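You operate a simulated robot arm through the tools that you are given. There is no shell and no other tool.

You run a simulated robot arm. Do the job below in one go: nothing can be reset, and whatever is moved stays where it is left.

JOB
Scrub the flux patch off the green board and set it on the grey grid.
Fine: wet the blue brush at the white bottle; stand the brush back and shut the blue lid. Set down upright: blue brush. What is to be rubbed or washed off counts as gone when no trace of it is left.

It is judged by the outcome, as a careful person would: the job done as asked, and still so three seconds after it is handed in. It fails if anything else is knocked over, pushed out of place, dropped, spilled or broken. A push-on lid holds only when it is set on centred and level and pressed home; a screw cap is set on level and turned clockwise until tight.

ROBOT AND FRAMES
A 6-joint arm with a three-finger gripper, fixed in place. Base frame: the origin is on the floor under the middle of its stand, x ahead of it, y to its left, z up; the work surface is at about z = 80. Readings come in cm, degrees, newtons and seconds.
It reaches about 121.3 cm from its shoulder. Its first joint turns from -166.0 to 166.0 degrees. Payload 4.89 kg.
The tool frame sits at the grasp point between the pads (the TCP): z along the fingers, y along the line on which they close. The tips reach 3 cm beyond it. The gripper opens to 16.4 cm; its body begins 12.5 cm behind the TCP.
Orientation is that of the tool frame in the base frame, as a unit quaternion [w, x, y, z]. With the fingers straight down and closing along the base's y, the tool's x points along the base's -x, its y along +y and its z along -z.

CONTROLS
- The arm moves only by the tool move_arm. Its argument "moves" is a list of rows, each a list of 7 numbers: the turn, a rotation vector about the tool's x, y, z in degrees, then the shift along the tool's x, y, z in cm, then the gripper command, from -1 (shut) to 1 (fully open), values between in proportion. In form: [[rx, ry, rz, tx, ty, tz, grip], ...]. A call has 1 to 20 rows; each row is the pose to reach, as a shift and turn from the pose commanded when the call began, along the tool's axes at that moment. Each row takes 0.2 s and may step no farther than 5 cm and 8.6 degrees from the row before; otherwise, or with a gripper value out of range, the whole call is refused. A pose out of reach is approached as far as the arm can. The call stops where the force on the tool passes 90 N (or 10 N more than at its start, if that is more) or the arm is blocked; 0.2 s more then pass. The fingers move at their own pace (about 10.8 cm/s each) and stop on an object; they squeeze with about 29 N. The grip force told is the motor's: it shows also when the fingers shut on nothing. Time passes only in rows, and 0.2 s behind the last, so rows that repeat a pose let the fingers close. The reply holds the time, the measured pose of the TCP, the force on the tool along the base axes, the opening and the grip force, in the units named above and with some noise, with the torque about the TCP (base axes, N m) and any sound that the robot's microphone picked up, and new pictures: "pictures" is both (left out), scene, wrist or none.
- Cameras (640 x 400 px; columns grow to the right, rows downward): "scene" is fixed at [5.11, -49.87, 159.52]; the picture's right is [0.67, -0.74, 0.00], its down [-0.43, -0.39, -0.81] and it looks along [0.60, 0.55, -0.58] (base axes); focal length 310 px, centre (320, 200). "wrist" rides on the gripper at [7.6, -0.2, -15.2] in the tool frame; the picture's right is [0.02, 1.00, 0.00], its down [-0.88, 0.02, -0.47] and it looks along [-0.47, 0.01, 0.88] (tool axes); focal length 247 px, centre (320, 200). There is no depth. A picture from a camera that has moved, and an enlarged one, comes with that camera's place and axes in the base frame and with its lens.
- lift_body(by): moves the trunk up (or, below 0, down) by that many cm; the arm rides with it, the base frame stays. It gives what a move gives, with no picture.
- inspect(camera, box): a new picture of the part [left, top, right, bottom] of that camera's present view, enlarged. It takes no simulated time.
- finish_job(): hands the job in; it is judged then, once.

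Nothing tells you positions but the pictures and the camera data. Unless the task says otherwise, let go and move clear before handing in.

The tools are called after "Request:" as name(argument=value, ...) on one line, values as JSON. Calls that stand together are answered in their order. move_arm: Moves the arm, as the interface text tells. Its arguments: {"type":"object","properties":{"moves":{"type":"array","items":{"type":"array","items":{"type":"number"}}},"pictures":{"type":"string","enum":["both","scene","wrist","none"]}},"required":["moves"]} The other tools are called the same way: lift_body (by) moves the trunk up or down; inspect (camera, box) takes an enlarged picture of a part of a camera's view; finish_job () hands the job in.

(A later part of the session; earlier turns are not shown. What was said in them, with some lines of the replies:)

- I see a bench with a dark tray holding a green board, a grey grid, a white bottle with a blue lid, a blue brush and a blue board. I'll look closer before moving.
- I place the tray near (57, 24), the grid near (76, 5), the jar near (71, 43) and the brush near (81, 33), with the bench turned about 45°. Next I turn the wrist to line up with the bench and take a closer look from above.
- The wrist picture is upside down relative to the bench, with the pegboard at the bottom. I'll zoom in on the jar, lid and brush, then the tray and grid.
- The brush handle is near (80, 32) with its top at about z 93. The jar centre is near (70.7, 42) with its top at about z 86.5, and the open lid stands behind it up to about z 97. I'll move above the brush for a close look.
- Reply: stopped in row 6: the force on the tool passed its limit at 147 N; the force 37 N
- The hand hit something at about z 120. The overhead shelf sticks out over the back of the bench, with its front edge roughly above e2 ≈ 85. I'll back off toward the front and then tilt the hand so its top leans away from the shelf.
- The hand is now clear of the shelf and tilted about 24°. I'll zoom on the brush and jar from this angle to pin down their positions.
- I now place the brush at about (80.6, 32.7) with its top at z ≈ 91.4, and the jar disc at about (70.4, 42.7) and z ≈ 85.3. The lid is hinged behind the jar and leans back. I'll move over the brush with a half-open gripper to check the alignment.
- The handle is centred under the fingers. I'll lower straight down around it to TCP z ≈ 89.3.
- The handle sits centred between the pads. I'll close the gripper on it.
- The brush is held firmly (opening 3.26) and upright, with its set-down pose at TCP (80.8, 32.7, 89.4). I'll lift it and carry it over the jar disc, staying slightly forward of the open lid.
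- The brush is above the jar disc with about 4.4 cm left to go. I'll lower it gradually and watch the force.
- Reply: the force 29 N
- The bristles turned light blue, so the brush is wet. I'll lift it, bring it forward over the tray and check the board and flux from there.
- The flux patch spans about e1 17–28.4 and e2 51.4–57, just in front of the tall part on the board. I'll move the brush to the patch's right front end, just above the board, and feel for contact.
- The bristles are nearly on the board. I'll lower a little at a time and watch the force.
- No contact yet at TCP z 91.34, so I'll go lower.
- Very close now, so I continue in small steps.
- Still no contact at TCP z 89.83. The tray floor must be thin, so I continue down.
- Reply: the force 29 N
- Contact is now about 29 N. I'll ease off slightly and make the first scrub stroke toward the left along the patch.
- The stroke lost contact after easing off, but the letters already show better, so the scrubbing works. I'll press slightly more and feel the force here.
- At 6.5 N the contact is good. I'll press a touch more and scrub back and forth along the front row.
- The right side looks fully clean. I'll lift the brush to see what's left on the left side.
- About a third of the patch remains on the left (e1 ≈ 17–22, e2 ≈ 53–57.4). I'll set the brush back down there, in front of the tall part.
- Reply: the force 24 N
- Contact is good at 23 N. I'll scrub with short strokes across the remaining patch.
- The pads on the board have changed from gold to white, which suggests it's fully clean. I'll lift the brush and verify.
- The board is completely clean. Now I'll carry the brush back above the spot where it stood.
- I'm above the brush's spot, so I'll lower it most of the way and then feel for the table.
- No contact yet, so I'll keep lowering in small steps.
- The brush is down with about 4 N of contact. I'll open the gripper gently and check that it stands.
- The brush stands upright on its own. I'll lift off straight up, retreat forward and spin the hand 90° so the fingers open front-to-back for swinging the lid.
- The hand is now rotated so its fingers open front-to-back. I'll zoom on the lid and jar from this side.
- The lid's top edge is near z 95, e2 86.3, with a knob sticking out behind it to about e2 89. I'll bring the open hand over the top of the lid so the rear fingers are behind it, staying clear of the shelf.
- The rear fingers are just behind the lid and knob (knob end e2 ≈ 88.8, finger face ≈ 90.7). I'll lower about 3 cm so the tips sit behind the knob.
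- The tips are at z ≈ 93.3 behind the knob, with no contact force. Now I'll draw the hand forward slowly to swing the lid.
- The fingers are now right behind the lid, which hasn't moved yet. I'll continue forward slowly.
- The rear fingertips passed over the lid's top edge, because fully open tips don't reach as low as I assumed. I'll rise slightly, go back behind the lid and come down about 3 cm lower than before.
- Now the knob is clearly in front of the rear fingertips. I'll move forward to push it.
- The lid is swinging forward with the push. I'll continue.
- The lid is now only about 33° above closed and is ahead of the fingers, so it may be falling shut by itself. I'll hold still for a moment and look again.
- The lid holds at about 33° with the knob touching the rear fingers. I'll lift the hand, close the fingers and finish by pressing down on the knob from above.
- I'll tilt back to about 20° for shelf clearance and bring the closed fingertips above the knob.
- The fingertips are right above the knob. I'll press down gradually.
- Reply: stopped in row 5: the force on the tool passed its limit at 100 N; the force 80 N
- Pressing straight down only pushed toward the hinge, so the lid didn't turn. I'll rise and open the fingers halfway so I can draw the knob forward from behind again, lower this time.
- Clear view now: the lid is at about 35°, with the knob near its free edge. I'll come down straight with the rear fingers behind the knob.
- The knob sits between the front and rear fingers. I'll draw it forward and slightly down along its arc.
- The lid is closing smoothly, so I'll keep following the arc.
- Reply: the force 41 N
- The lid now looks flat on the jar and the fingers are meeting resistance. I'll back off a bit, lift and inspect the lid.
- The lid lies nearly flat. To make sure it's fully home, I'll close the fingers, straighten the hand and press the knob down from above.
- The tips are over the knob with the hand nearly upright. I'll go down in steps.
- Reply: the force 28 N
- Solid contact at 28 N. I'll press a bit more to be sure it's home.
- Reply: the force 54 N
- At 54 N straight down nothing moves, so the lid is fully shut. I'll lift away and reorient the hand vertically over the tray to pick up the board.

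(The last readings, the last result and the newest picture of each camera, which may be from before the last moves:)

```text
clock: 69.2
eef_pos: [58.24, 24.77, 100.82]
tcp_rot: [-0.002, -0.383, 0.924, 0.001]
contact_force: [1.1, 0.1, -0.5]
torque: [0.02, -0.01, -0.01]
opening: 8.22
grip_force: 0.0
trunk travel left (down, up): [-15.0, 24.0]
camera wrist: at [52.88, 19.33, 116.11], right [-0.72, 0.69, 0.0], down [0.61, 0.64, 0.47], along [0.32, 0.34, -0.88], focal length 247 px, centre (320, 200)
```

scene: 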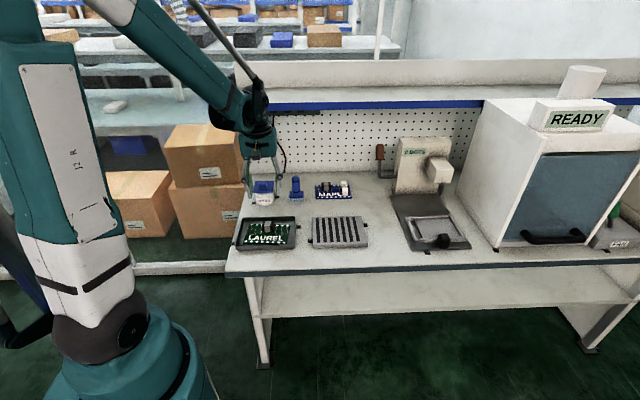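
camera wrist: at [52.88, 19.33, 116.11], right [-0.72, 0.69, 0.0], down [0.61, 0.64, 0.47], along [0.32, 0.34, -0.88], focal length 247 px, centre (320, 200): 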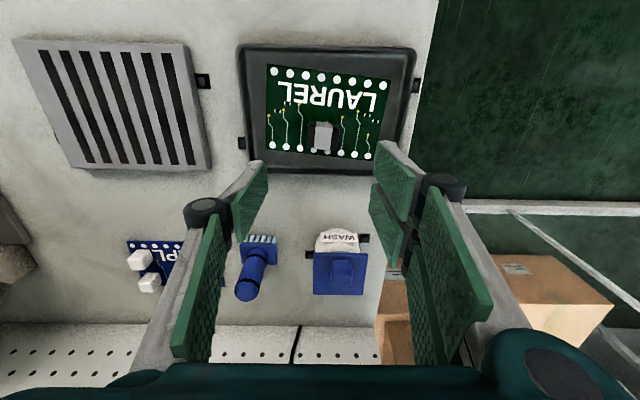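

The lid stays shut and the brush is standing. Next I look closely at the board and its tall part to plan the grasp.

Request:
inspect(camera="wrist", box=[240, 40, 420, 180])

Request:
inspect(camera="scene", box=[230, 205, 310, 260])

Request:
inspect(camera="wrist", box=[10, 20, 230, 190])

```text
2.86 times, centred on (330, 110) of wrist
camera zoom: at [52.88, 19.33, 116.11], right [-0.72, 0.69, 0.0], down [0.61, 0.64, 0.47], along [0.32, 0.34, -0.88], focal length 706 px, centre (291, 457)
```

zoom: 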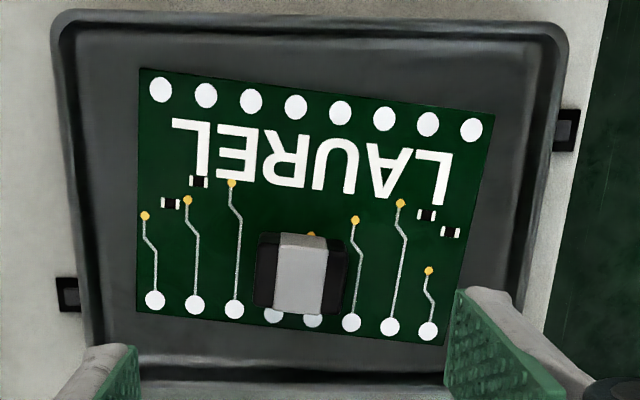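

```text
7.27 times, centred on (270, 232) of scene
camera zoom: at [5.11, -49.87, 159.52], right [0.67, -0.74, 0.0], down [-0.43, -0.39, -0.81], along [0.6, 0.55, -0.58], focal length 2257 px, centre (684, -36)
```

zoom: 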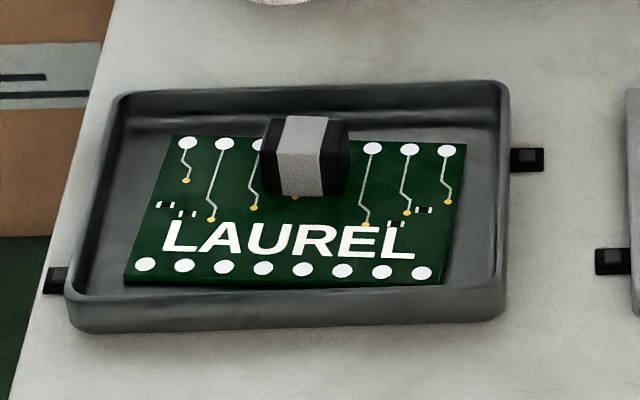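

```text
2.35 times, centred on (120, 105) of wrist
camera zoom: at [52.88, 19.33, 116.11], right [-0.72, 0.69, 0.0], down [0.61, 0.64, 0.47], along [0.32, 0.34, -0.88], focal length 581 px, centre (791, 424)
```

zoom: 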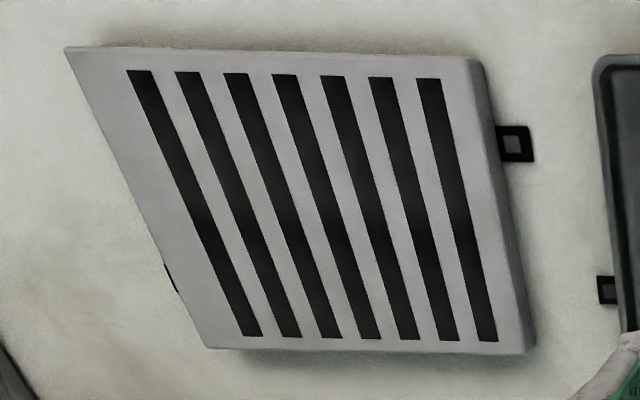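

The board centre is at about e1 23, e2 57, turned about −5.3°. The tall part is roughly 4.1×3.1×3 cm, centred near (58.2, 25.3). I'll align with the part and descend partway.

Request:
move_arm(moves=[[0, 0, 2.7, -0.2, 0.2, 3.5, 0], [0, 0, 5.3, -0.35, 0.4, 7.0, 0], [0, 0, 5.3, -0.35, 0.4, 10.3, 0], [0, 0, 5.3, -0.35, 0.4, 10.3, 0]], pictures="wrist")

Request:
inspect(camera="wrist", box=[220, 80, 420, 260])

Request:
inspect(camera="scene", box=[220, 180, 320, 260])

```text
clock: 70.2
eef_pos: [58.37, 25.2, 90.6]
tcp_rot: [-0.002, -0.341, 0.94, 0.0]
contact_force: [-1.4, -0.8, -0.4]
torque: [-0.01, 0.08, 0.01]
opening: 8.21
grip_force: 0.0
trunk travel left (down, up): [-15.0, 24.0]
camera wrist: at [52.63, 20.3, 105.75], right [-0.66, 0.75, 0.0], down [0.67, 0.58, 0.47], along [0.35, 0.31, -0.88], focal length 247 px, centre (320, 200)
```

wrist: 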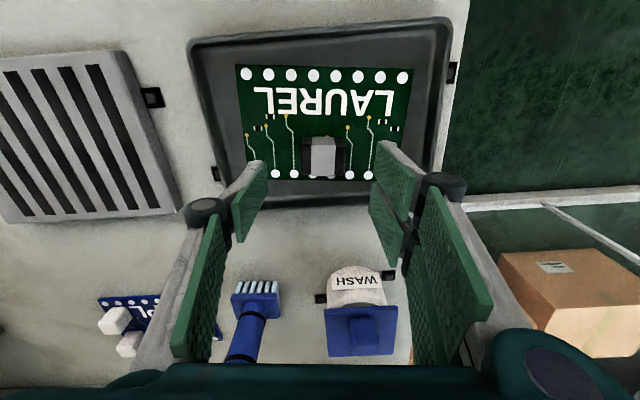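

```text
2.22 times, centred on (320, 170) of wrist
camera zoom: at [52.63, 20.3, 105.75], right [-0.66, 0.75, 0.0], down [0.67, 0.58, 0.47], along [0.35, 0.31, -0.88], focal length 549 px, centre (320, 267)
```

zoom: 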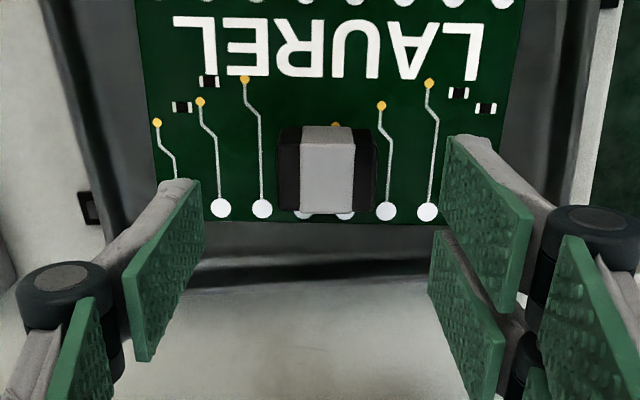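

```text
5.00 times, centred on (270, 220) of scene
camera zoom: at [5.11, -49.87, 159.52], right [0.67, -0.74, 0.0], down [-0.43, -0.39, -0.81], along [0.6, 0.55, -0.58], focal length 1552 px, centre (570, 100)
```

zoom: 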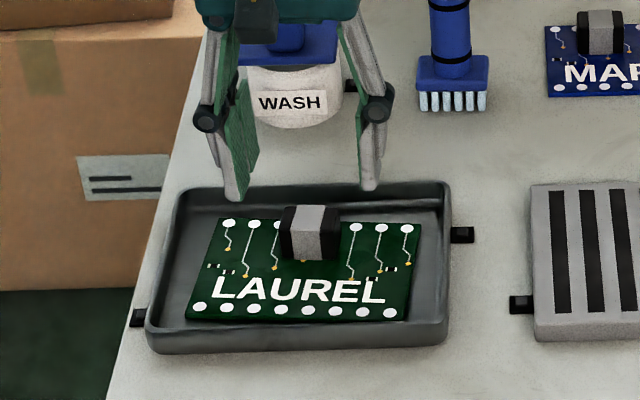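

The hand is aligned with the board and centred on the part. I'll descend further, stopping short of the board to check tip clearance.

Request:
move_arm(moves=[[0, 0, 0, 0.14, 0.29, 2.0, 0], [0, 0, 0, 0.14, 0.29, 4.0, 0], [0, 0, 0, 0.14, 0.29, 5.3, 0], [0, 0, 0, 0.14, 0.29, 5.3, 0]], pictures="wrist")

Request:
inspect(camera="wrist", box=[220, 100, 420, 280])

Request:
inspect(camera="scene", box=[230, 195, 310, 255])

```text
clock: 71.2
eef_pos: [57.89, 25.5, 85.15]
tcp_rot: [-0.001, -0.34, 0.94, 0.0]
contact_force: [-0.7, -0.1, -0.4]
torque: [0.05, -0.01, 0.02]
opening: 8.22
grip_force: 0.0
trunk travel left (down, up): [-15.0, 24.0]
camera wrist: at [52.04, 20.55, 100.45], right [-0.66, 0.75, 0.0], down [0.67, 0.58, 0.47], along [0.35, 0.31, -0.88], focal length 247 px, centre (320, 200)
```

wrist: 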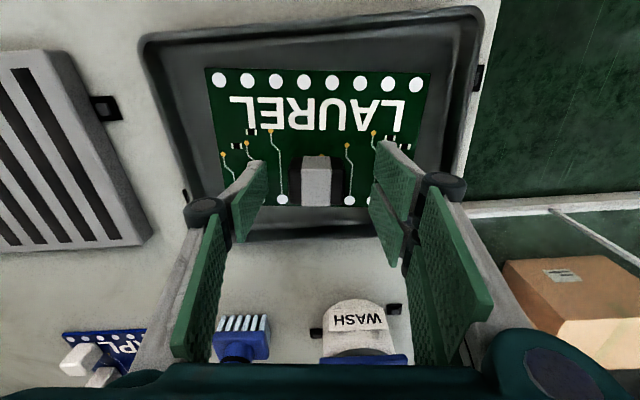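

```text
2.22 times, centred on (320, 190) of wrist
camera zoom: at [52.04, 20.55, 100.45], right [-0.66, 0.75, 0.0], down [0.67, 0.58, 0.47], along [0.35, 0.31, -0.88], focal length 549 px, centre (320, 222)
```

zoom: 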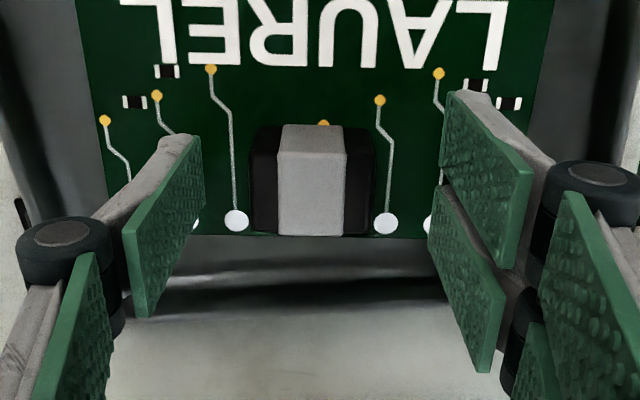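

```text
6.67 times, centred on (270, 225) of scene
camera zoom: at [5.11, -49.87, 159.52], right [0.67, -0.74, 0.0], down [-0.43, -0.39, -0.81], along [0.6, 0.55, -0.58], focal length 2069 px, centre (653, 33)
```

zoom: 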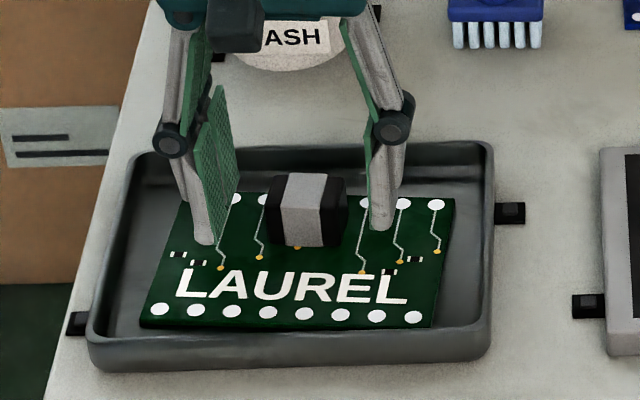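

There's still clearance under the tips. I'll shift 0.25 cm to centre on the part and lower a bit more.

Request:
move_arm(moves=[[0, 0, 0, 0, -0.25, 0.2, 0], [0, 0, 0, 0, -0.25, 0.5, 0], [0, 0, 0, 0, -0.25, 0.8, 0], [0, 0, 0, 0, -0.25, 0.8, 0]], pictures="none")

Request:
inspect(camera="scene", box=[240, 205, 300, 250])

Request:
inspect(camera="wrist", box=[220, 100, 420, 280])

```text
clock: 72.2
eef_pos: [58.13, 25.34, 84.47]
tcp_rot: [-0.001, -0.341, 0.94, 0.0]
contact_force: [-0.4, 0.0, 0.0]
torque: [-0.02, -0.02, 0.01]
opening: 8.22
grip_force: 0.0
trunk travel left (down, up): [-15.0, 24.0]
```

```text
8.89 times, centred on (270, 228) of scene
camera zoom: at [5.11, -49.87, 159.52], right [0.67, -0.74, 0.0], down [-0.43, -0.39, -0.81], along [0.6, 0.55, -0.58], focal length 2759 px, centre (764, -44)
```

zoom: 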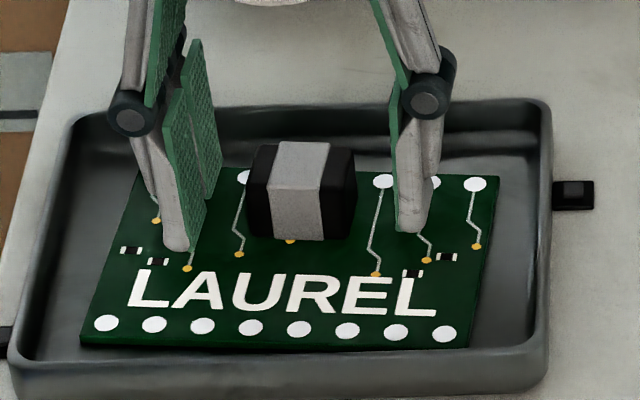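

```text
2.22 times, centred on (320, 190) of wrist
camera zoom: at [52.26, 20.27, 99.7], right [-0.66, 0.75, 0.0], down [0.67, 0.58, 0.47], along [0.35, 0.31, -0.88], focal length 549 px, centre (320, 222)
```

zoom: 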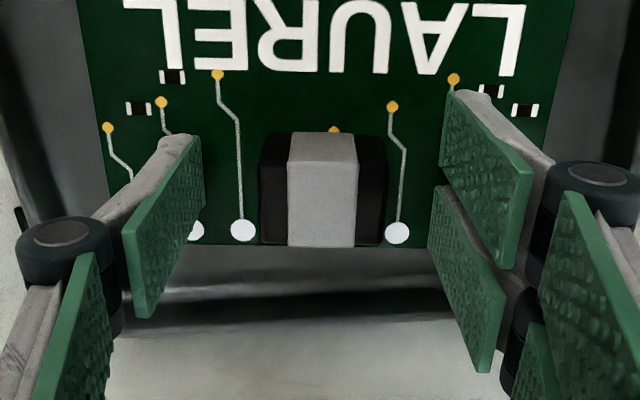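

The part is centred between the pads and the tips are just above the board. I'll close gently.

Request:
move_arm(moves=[[0, 0, 0, 0, 0, 0, -0.2], [0, 0, 0, 0, 0, 0, -0.35], [0, 0, 0, 0, 0, 0, -0.35]], pictures="none")

Request:
inspect(camera="scene", box=[240, 205, 300, 250])

```text
clock: 73.0
eef_pos: [58.21, 25.18, 84.55]
tcp_rot: [-0.001, -0.34, 0.941, 0.001]
contact_force: [-1.4, 0.4, -0.5]
torque: [0.03, -0.03, 0.01]
opening: 5.35
grip_force: 0.1
trunk travel left (down, up): [-15.0, 24.0]
```

```text
8.89 times, centred on (270, 228) of scene
camera zoom: at [5.11, -49.87, 159.52], right [0.67, -0.74, 0.0], down [-0.43, -0.39, -0.81], along [0.6, 0.55, -0.58], focal length 2759 px, centre (764, -44)
```

zoom: 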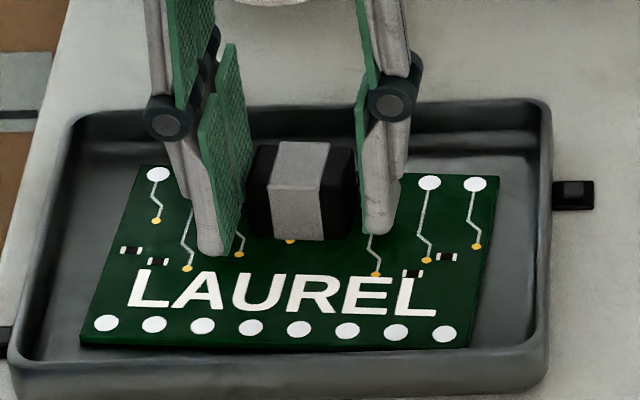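

Request:
move_arm(moves=[[0, 0, 0, 0, 0, 0, -0.6], [0, 0, 0, 0, 0, 0, -1], [0, 0, 0, 0, 0, 0, -1], [0, 0, 0, 0, 0, 0, -1]], pictures="wrist")

Request:
inspect(camera="scene", box=[240, 205, 300, 250])

Request:
inspect(camera="wrist", box=[220, 100, 420, 280])

```text
clock: 74.0
eef_pos: [58.18, 25.19, 84.44]
tcp_rot: [-0.002, -0.34, 0.94, 0.001]
contact_force: [-0.6, 1.0, 0.4]
torque: [0.04, 0.01, -0.02]
opening: 4.15
grip_force: 29.0
trunk travel left (down, up): [-15.0, 24.0]
camera wrist: at [52.26, 20.27, 99.71], right [-0.66, 0.75, 0.0], down [0.67, 0.58, 0.47], along [0.35, 0.31, -0.88], focal length 247 px, centre (320, 200)
```

wrist: 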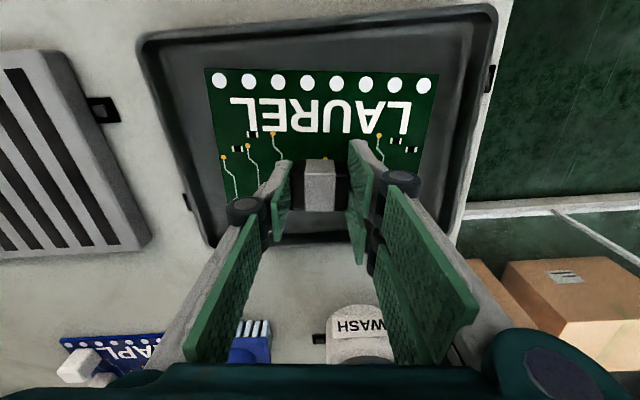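

```text
8.89 times, centred on (270, 228) of scene
camera zoom: at [5.11, -49.87, 159.52], right [0.67, -0.74, 0.0], down [-0.43, -0.39, -0.81], along [0.6, 0.55, -0.58], focal length 2759 px, centre (764, -44)
```

zoom: 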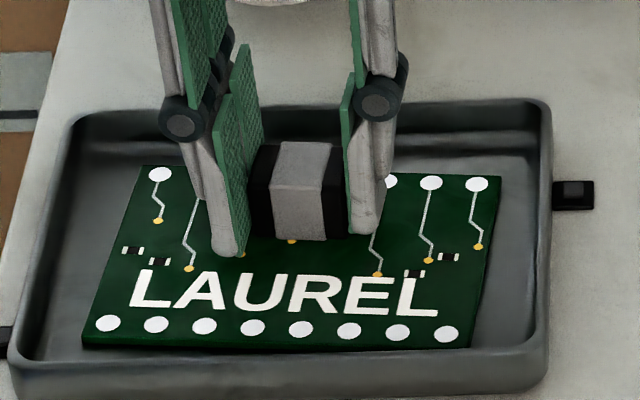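

```text
2.22 times, centred on (320, 190) of wrist
camera zoom: at [52.26, 20.27, 99.71], right [-0.66, 0.75, 0.0], down [0.67, 0.58, 0.47], along [0.35, 0.31, -0.88], focal length 549 px, centre (320, 222)
```

zoom: 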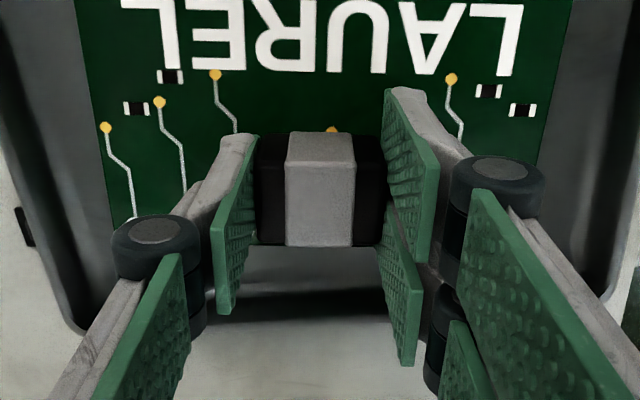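

The part is gripped (4.15 cm). I'll lift slowly a little and check the board stays level.

Request:
move_arm(moves=[[0, 0, 0, 0, 0, -0.5, -1], [0, 0, 0, 0, 0, -1.2, -1], [0, 0, 0, 0, 0, -2.5, -1], [0, 0, 0, 0, 0, -4.0, -1], [0, 0, 0, 0, 0, -4.0, -1]], pictures="wrist")

Request:
inspect(camera="scene", box=[230, 190, 310, 255])

```text
clock: 75.2
eef_pos: [57.96, 25.03, 88.51]
tcp_rot: [-0.001, -0.34, 0.94, 0.001]
contact_force: [-0.2, -0.6, -0.7]
torque: [0.05, -0.04, 0.0]
opening: 4.15
grip_force: 29.1
trunk travel left (down, up): [-15.0, 24.0]
camera wrist: at [52.15, 20.19, 103.78], right [-0.66, 0.75, 0.0], down [0.67, 0.58, 0.47], along [0.35, 0.31, -0.88], focal length 247 px, centre (320, 200)
```

wrist: 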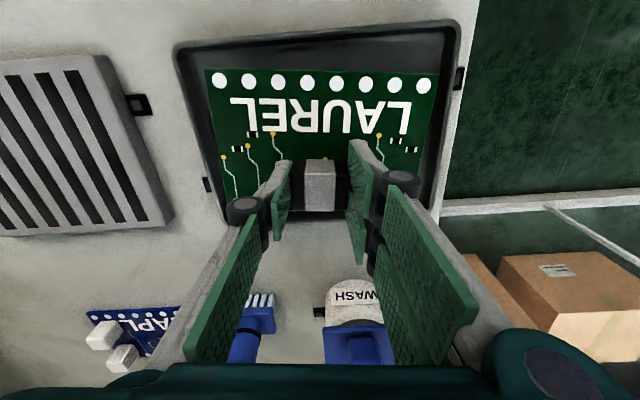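

```text
6.15 times, centred on (270, 222) of scene
camera zoom: at [5.11, -49.87, 159.52], right [0.67, -0.74, 0.0], down [-0.43, -0.39, -0.81], along [0.6, 0.55, -0.58], focal length 1910 px, centre (628, 62)
```

zoom: 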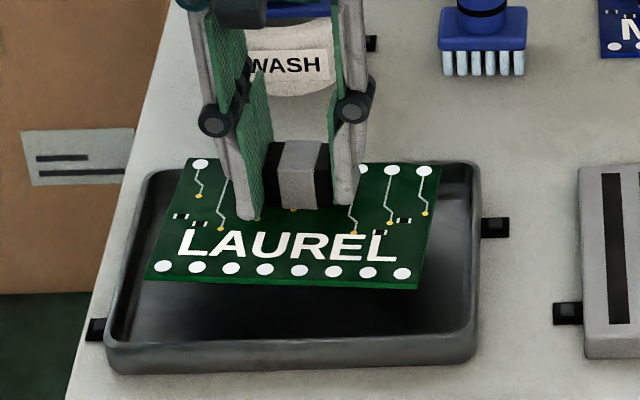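

The board hangs level. I'll raise it more, carry it over the grid centre (about e1 49.8, e2 56.8) and turn it back parallel to the bench.

Request:
move_arm(moves=[[0, 0, 0, 0, 0, -2.0, -1], [0, 0, 0, 0, 0, -4.0, -1], [0, 0, -0.6, -0.3, -3.3, -4.6, -1], [0, 0, -1.3, -0.6, -6.6, -5, -1], [0, 0, -2, -0.9, -9.9, -5, -1], [0, 0, -2.7, -1.2, -13.2, -5, -1], [0, 0, -3.4, -1.5, -16.5, -5, -1], [0, 0, -4.1, -1.8, -19.9, -5, -1], [0, 0, -4.8, -2.15, -23.2, -5, -1], [0, 0, -5.3, -2.46, -26.49, -5, -1], [0, 0, -5.3, -2.46, -26.49, -5, -1], [0, 0, -5.3, -2.46, -26.49, -5, -1]])

Request:
inspect(camera="scene", box=[280, 180, 400, 260])

Request:
inspect(camera="wrist", box=[170, 0, 470, 220])

```text
clock: 77.8
eef_pos: [76.76, 6.46, 93.15]
tcp_rot: [-0.002, -0.383, 0.924, 0.002]
contact_force: [0.5, 0.0, -0.5]
torque: [0.03, 0.07, 0.01]
opening: 4.16
grip_force: 29.1
trunk travel left (down, up): [-15.0, 24.0]
camera wrist: at [71.36, 0.94, 108.34], right [-0.72, 0.69, 0.0], down [0.61, 0.64, 0.47], along [0.32, 0.34, -0.88], focal length 247 px, centre (320, 200)
```

scene: 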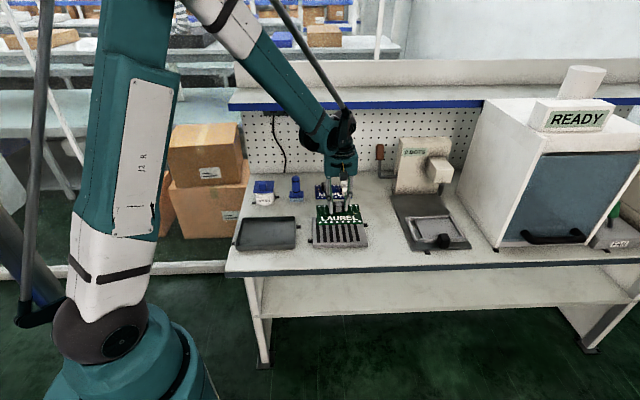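
wrist: 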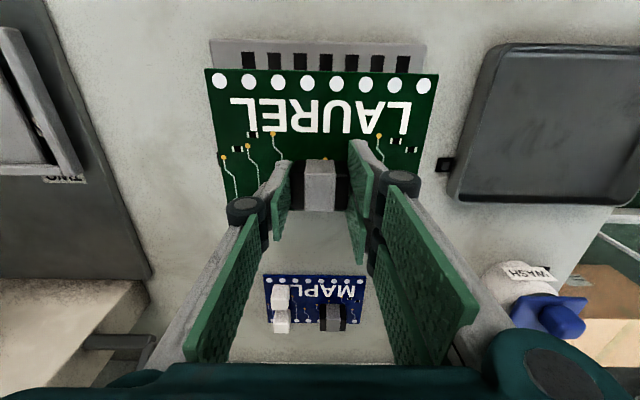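

```text
5.00 times, centred on (340, 220) of scene
camera zoom: at [5.11, -49.87, 159.52], right [0.67, -0.74, 0.0], down [-0.43, -0.39, -0.81], along [0.6, 0.55, -0.58], focal length 1552 px, centre (220, 100)
```

zoom: 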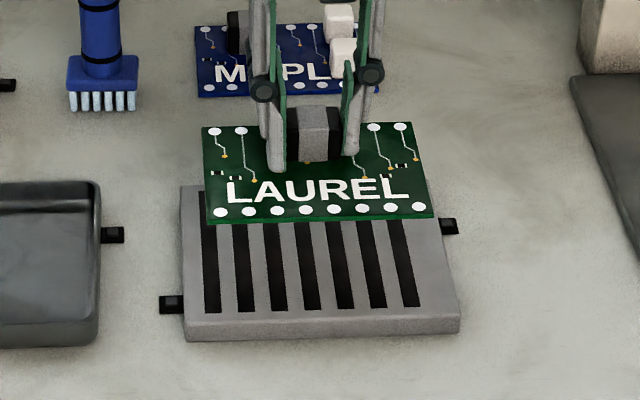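

```text
1.82 times, centred on (320, 110) of wrist
camera zoom: at [71.36, 0.94, 108.34], right [-0.72, 0.69, 0.0], down [0.61, 0.64, 0.47], along [0.32, 0.34, -0.88], focal length 449 px, centre (320, 364)
```

zoom: 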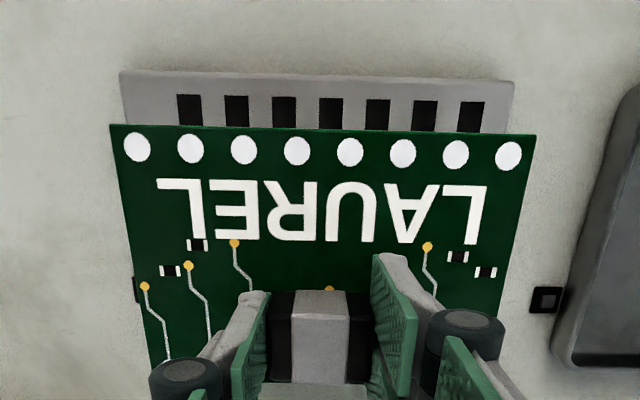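

The board is centred and square over the grid. I'll lower it most of the way.

Request:
move_arm(moves=[[0, 0, 0, 0, 0, 2.0, -1], [0, 0, 0, 0, 0, 4.0, -1], [0, 0, 0, 0, 0, 5.2, -1], [0, 0, 0, 0, 0, 5.2, -1]], pictures="none")

Request:
inspect(camera="scene", box=[300, 195, 380, 255])

```text
clock: 78.8
eef_pos: [76.87, 6.41, 88.17]
tcp_rot: [-0.001, -0.384, 0.924, 0.0]
contact_force: [0.1, 0.0, -1.2]
torque: [0.06, 0.01, 0.03]
opening: 4.15
grip_force: 29.1
trunk travel left (down, up): [-15.0, 24.0]
```

```text
6.67 times, centred on (340, 225) of scene
camera zoom: at [5.11, -49.87, 159.52], right [0.67, -0.74, 0.0], down [-0.43, -0.39, -0.81], along [0.6, 0.55, -0.58], focal length 2069 px, centre (187, 33)
```

zoom: 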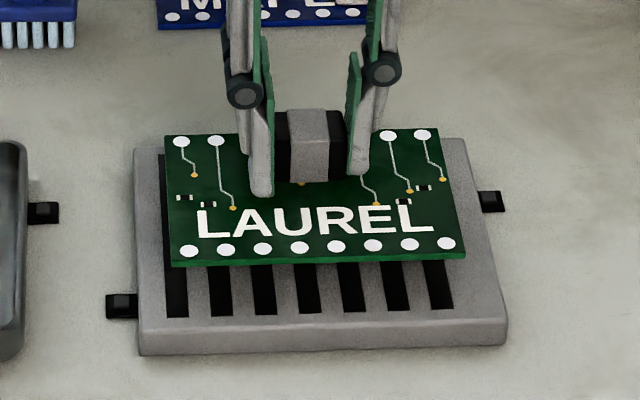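

About 2 cm remain, so I'll lower in smaller steps.

Request:
move_arm(moves=[[0, 0, 0, 0, 0, 0.4, -1], [0, 0, 0, 0, 0, 0.8, -1], [0, 0, 0, 0, 0, 1.1, -1], [0, 0, 0, 0, 0, 1.1, -1]], pictures="none")

Request:
inspect(camera="scene", box=[300, 195, 380, 255])

```text
clock: 79.8
eef_pos: [76.87, 6.46, 87.04]
tcp_rot: [-0.001, -0.384, 0.923, 0.001]
contact_force: [-0.1, -0.2, -0.7]
torque: [0.03, 0.01, 0.0]
opening: 4.14
grip_force: 29.3
trunk travel left (down, up): [-15.0, 24.0]
```

```text
6.67 times, centred on (340, 225) of scene
camera zoom: at [5.11, -49.87, 159.52], right [0.67, -0.74, 0.0], down [-0.43, -0.39, -0.81], along [0.6, 0.55, -0.58], focal length 2069 px, centre (187, 33)
```

zoom: 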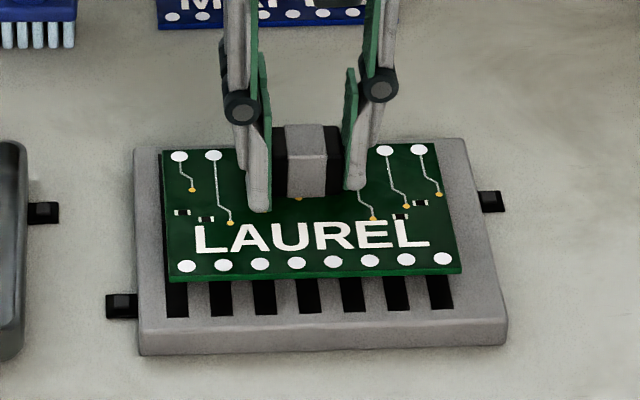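

Request:
move_arm(moves=[[0, 0, 0, 0, 0, 0.2, -1], [0, 0, 0, 0, 0, 0.4, -1], [0, 0, 0, 0, 0, 0.4, -1]], pictures="none")

```text
clock: 80.6
eef_pos: [76.8, 6.58, 86.84]
tcp_rot: [-0.001, -0.383, 0.924, 0.0]
contact_force: [-0.1, -0.1, -1.5]
torque: [0.02, 0.01, 0.03]
opening: 4.15
grip_force: 29.5
trunk travel left (down, up): [-15.0, 24.0]
```

Request:
move_arm(moves=[[0, 0, 0, 0, 0, 0.15, -1], [0, 0, 0, 0, 0, 0.3, -1], [0, 0, 0, 0, 0, 0.3, -1]], pictures="none")

Request:
inspect(camera="scene", box=[300, 195, 380, 255])

```text
clock: 81.4
eef_pos: [76.8, 6.32, 86.43]
tcp_rot: [-0.001, -0.384, 0.923, 0.001]
contact_force: [0.0, -0.5, -1.0]
torque: [0.0, -0.02, -0.02]
opening: 4.13
grip_force: 29.2
trunk travel left (down, up): [-15.0, 24.0]
```

```text
6.67 times, centred on (340, 225) of scene
camera zoom: at [5.11, -49.87, 159.52], right [0.67, -0.74, 0.0], down [-0.43, -0.39, -0.81], along [0.6, 0.55, -0.58], focal length 2069 px, centre (187, 33)
```

zoom: 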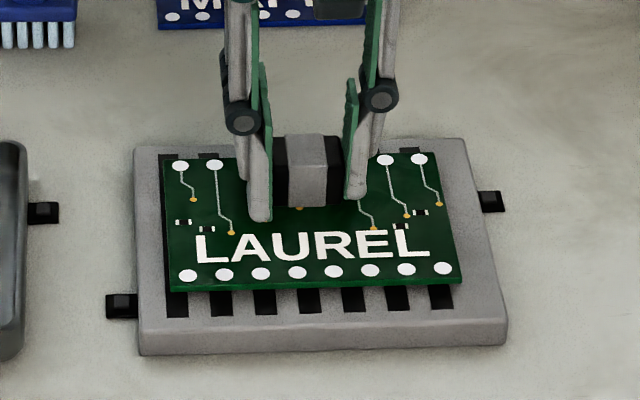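

Close to touching the grid. A couple more small steps.

Request:
move_arm(moves=[[0, 0, 0, 0, 0, 0.1, -1], [0, 0, 0, 0, 0, 0.2, -1], [0, 0, 0, 0, 0, 0.2, -1]], pictures="none")

```text
clock: 82.2
eef_pos: [76.95, 6.48, 86.22]
tcp_rot: [-0.001, -0.384, 0.923, 0.0]
contact_force: [-0.4, -0.6, -0.7]
torque: [-0.01, -0.01, -0.01]
opening: 4.15
grip_force: 29.3
trunk travel left (down, up): [-15.0, 24.0]
```

Request:
move_arm(moves=[[0, 0, 0, 0, 0, 0.1, -1], [0, 0, 0, 0, 0, 0.2, -1], [0, 0, 0, 0, 0, 0.2, -1]], pictures="none")

```text
clock: 83.0
eef_pos: [76.96, 6.55, 85.9]
tcp_rot: [-0.001, -0.384, 0.923, 0.0]
contact_force: [-0.2, 1.3, 5.6]
torque: [-0.11, 0.17, 0.01]
opening: 4.13
grip_force: 28.8
trunk travel left (down, up): [-15.0, 24.0]
```

The board is resting on the grid (5.6 N). I'll open the fingers slowly.

Request:
move_arm(moves=[[0, 0, 0, 0, 0, 0, -0.45], [0, 0, 0, 0, 0, 0, -0.4], [0, 0, 0, 0, 0, 0, -0.3], [0, 0, 0, 0, 0, 0, -0.15], [0, 0, 0, 0, 0, 0, 0], [0, 0, 0, 0, 0, 0, 0]], pictures="wrist")

Request:
inspect(camera="scene", box=[300, 195, 380, 255])

```text
clock: 84.4
eef_pos: [76.94, 6.52, 85.96]
tcp_rot: [-0.001, -0.383, 0.924, 0.001]
contact_force: [0.2, -0.4, 0.7]
torque: [-0.02, -0.02, 0.0]
opening: 8.19
grip_force: 0.0
trunk travel left (down, up): [-15.0, 24.0]
camera wrist: at [71.54, 0.95, 101.18], right [-0.72, 0.69, 0.0], down [0.61, 0.64, 0.47], along [0.32, 0.34, -0.88], focal length 247 px, centre (320, 200)
```

wrist: 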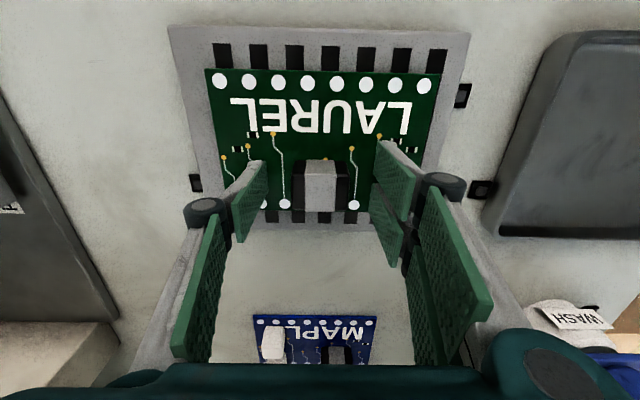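

```text
6.67 times, centred on (340, 225) of scene
camera zoom: at [5.11, -49.87, 159.52], right [0.67, -0.74, 0.0], down [-0.43, -0.39, -0.81], along [0.6, 0.55, -0.58], focal length 2069 px, centre (187, 33)
```

zoom: 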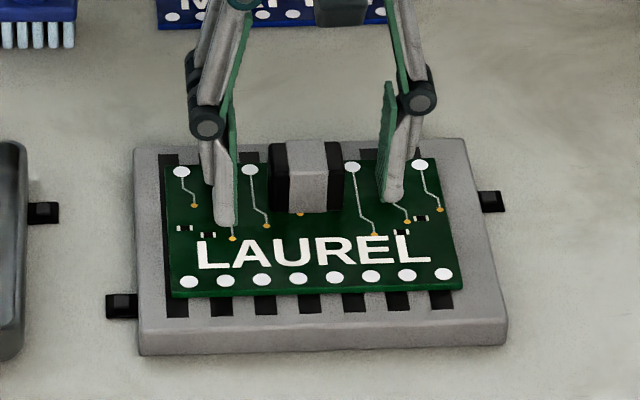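

The board lies flat and centred on the grid. I'll raise the hand straight up, move clear and take a final look at everything.

Request:
move_arm(moves=[[0, 0, 0, 0, 0, -2.5, 0], [0, 0, 0, 0, 0, -6, 0], [0, 0, 0, 0, 0, -10, 0], [0, 0, 0, 0, 0, -14, 0], [0, 0, 0, 3.5, 0, -17, 0], [0, 0, 0, 7.5, 0, -19, 0], [0, 0, 0, 11.5, 0, -21, 0], [0, 0, 0, 15.5, 0, -23, 0], [0, 0, 0, 15.5, 0, -23, 0]])

Request:
inspect(camera="scene", box=[225, 140, 385, 260])

Request:
inspect(camera="scene", box=[240, 160, 310, 215])

Request:
inspect(camera="wrist", box=[200, 0, 460, 200])

```text
clock: 86.4
eef_pos: [65.96, -4.47, 108.83]
tcp_rot: [-0.001, -0.383, 0.924, 0.001]
contact_force: [-0.7, 1.0, 0.0]
torque: [0.0, -0.05, -0.03]
opening: 8.2
grip_force: 0.1
trunk travel left (down, up): [-15.0, 24.0]
camera wrist: at [60.52, -9.98, 123.98], right [-0.72, 0.69, 0.0], down [0.61, 0.64, 0.47], along [0.32, 0.34, -0.88], focal length 247 px, centre (320, 200)
```

scene: 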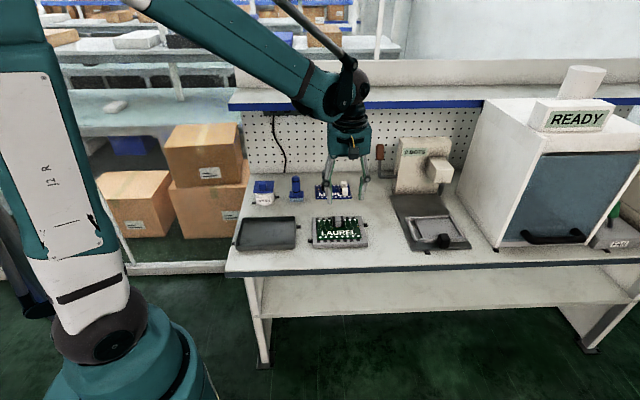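
wrist: 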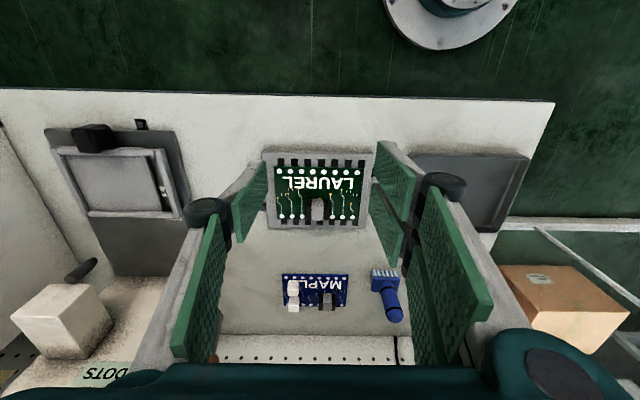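

```text
3.33 times, centred on (305, 200) of scene
camera zoom: at [5.11, -49.87, 159.52], right [0.67, -0.74, 0.0], down [-0.43, -0.39, -0.81], along [0.6, 0.55, -0.58], focal length 1035 px, centre (370, 200)
```

zoom: 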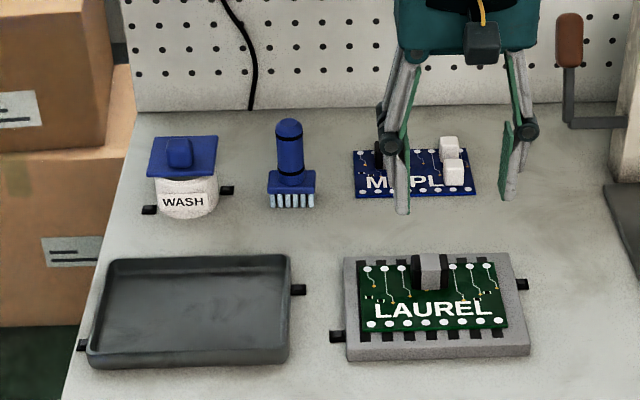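

```text
7.27 times, centred on (275, 188) of scene
camera zoom: at [5.11, -49.87, 159.52], right [0.67, -0.74, 0.0], down [-0.43, -0.39, -0.81], along [0.6, 0.55, -0.58], focal length 2257 px, centre (647, 291)
```

zoom: 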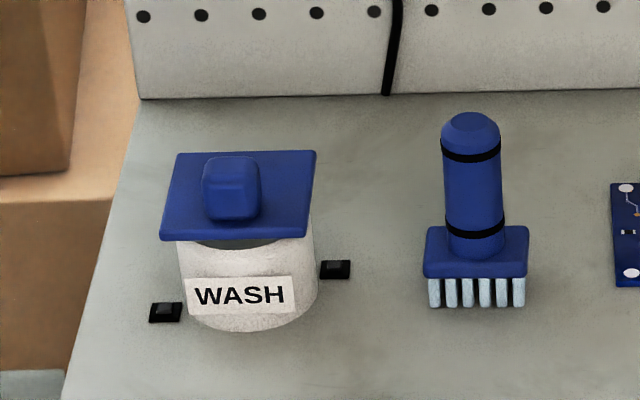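

```text
2.00 times, centred on (330, 100) of wrist
camera zoom: at [60.52, -9.98, 123.98], right [-0.72, 0.69, 0.0], down [0.61, 0.64, 0.47], along [0.32, 0.34, -0.88], focal length 494 px, centre (300, 400)
```

zoom: 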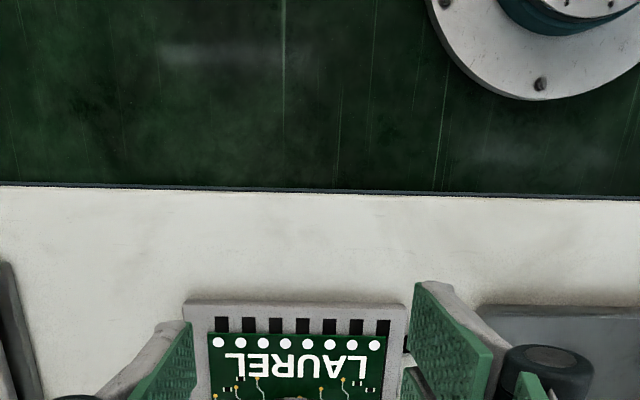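

The board is clean and flat on the grey grid, and the lid is fully shut. The brush stands upright at its place, nothing else has moved, and the hand is clear, so I'm handing the job in.

Request:
finish_job()

```text
The job is handed in.
```

The job is handed in. The green board is scrubbed clean, with no flux left in the last close-up views, and sits flat and centred on the grey grid.

- **Brush:** I wet it at the white bottle and stood it back upright, about 0.4 cm from its original spot.
- **Lid:** The blue lid is shut. I pressed it down with about 54 N and it did not move any further.
- **Other things on the bench:** Early on, the hand bumped the overhead shelf at about 147 N. My first press on the lid's knob also reached about 100 N. Afterwards I saw nothing knocked over, moved or damaged.
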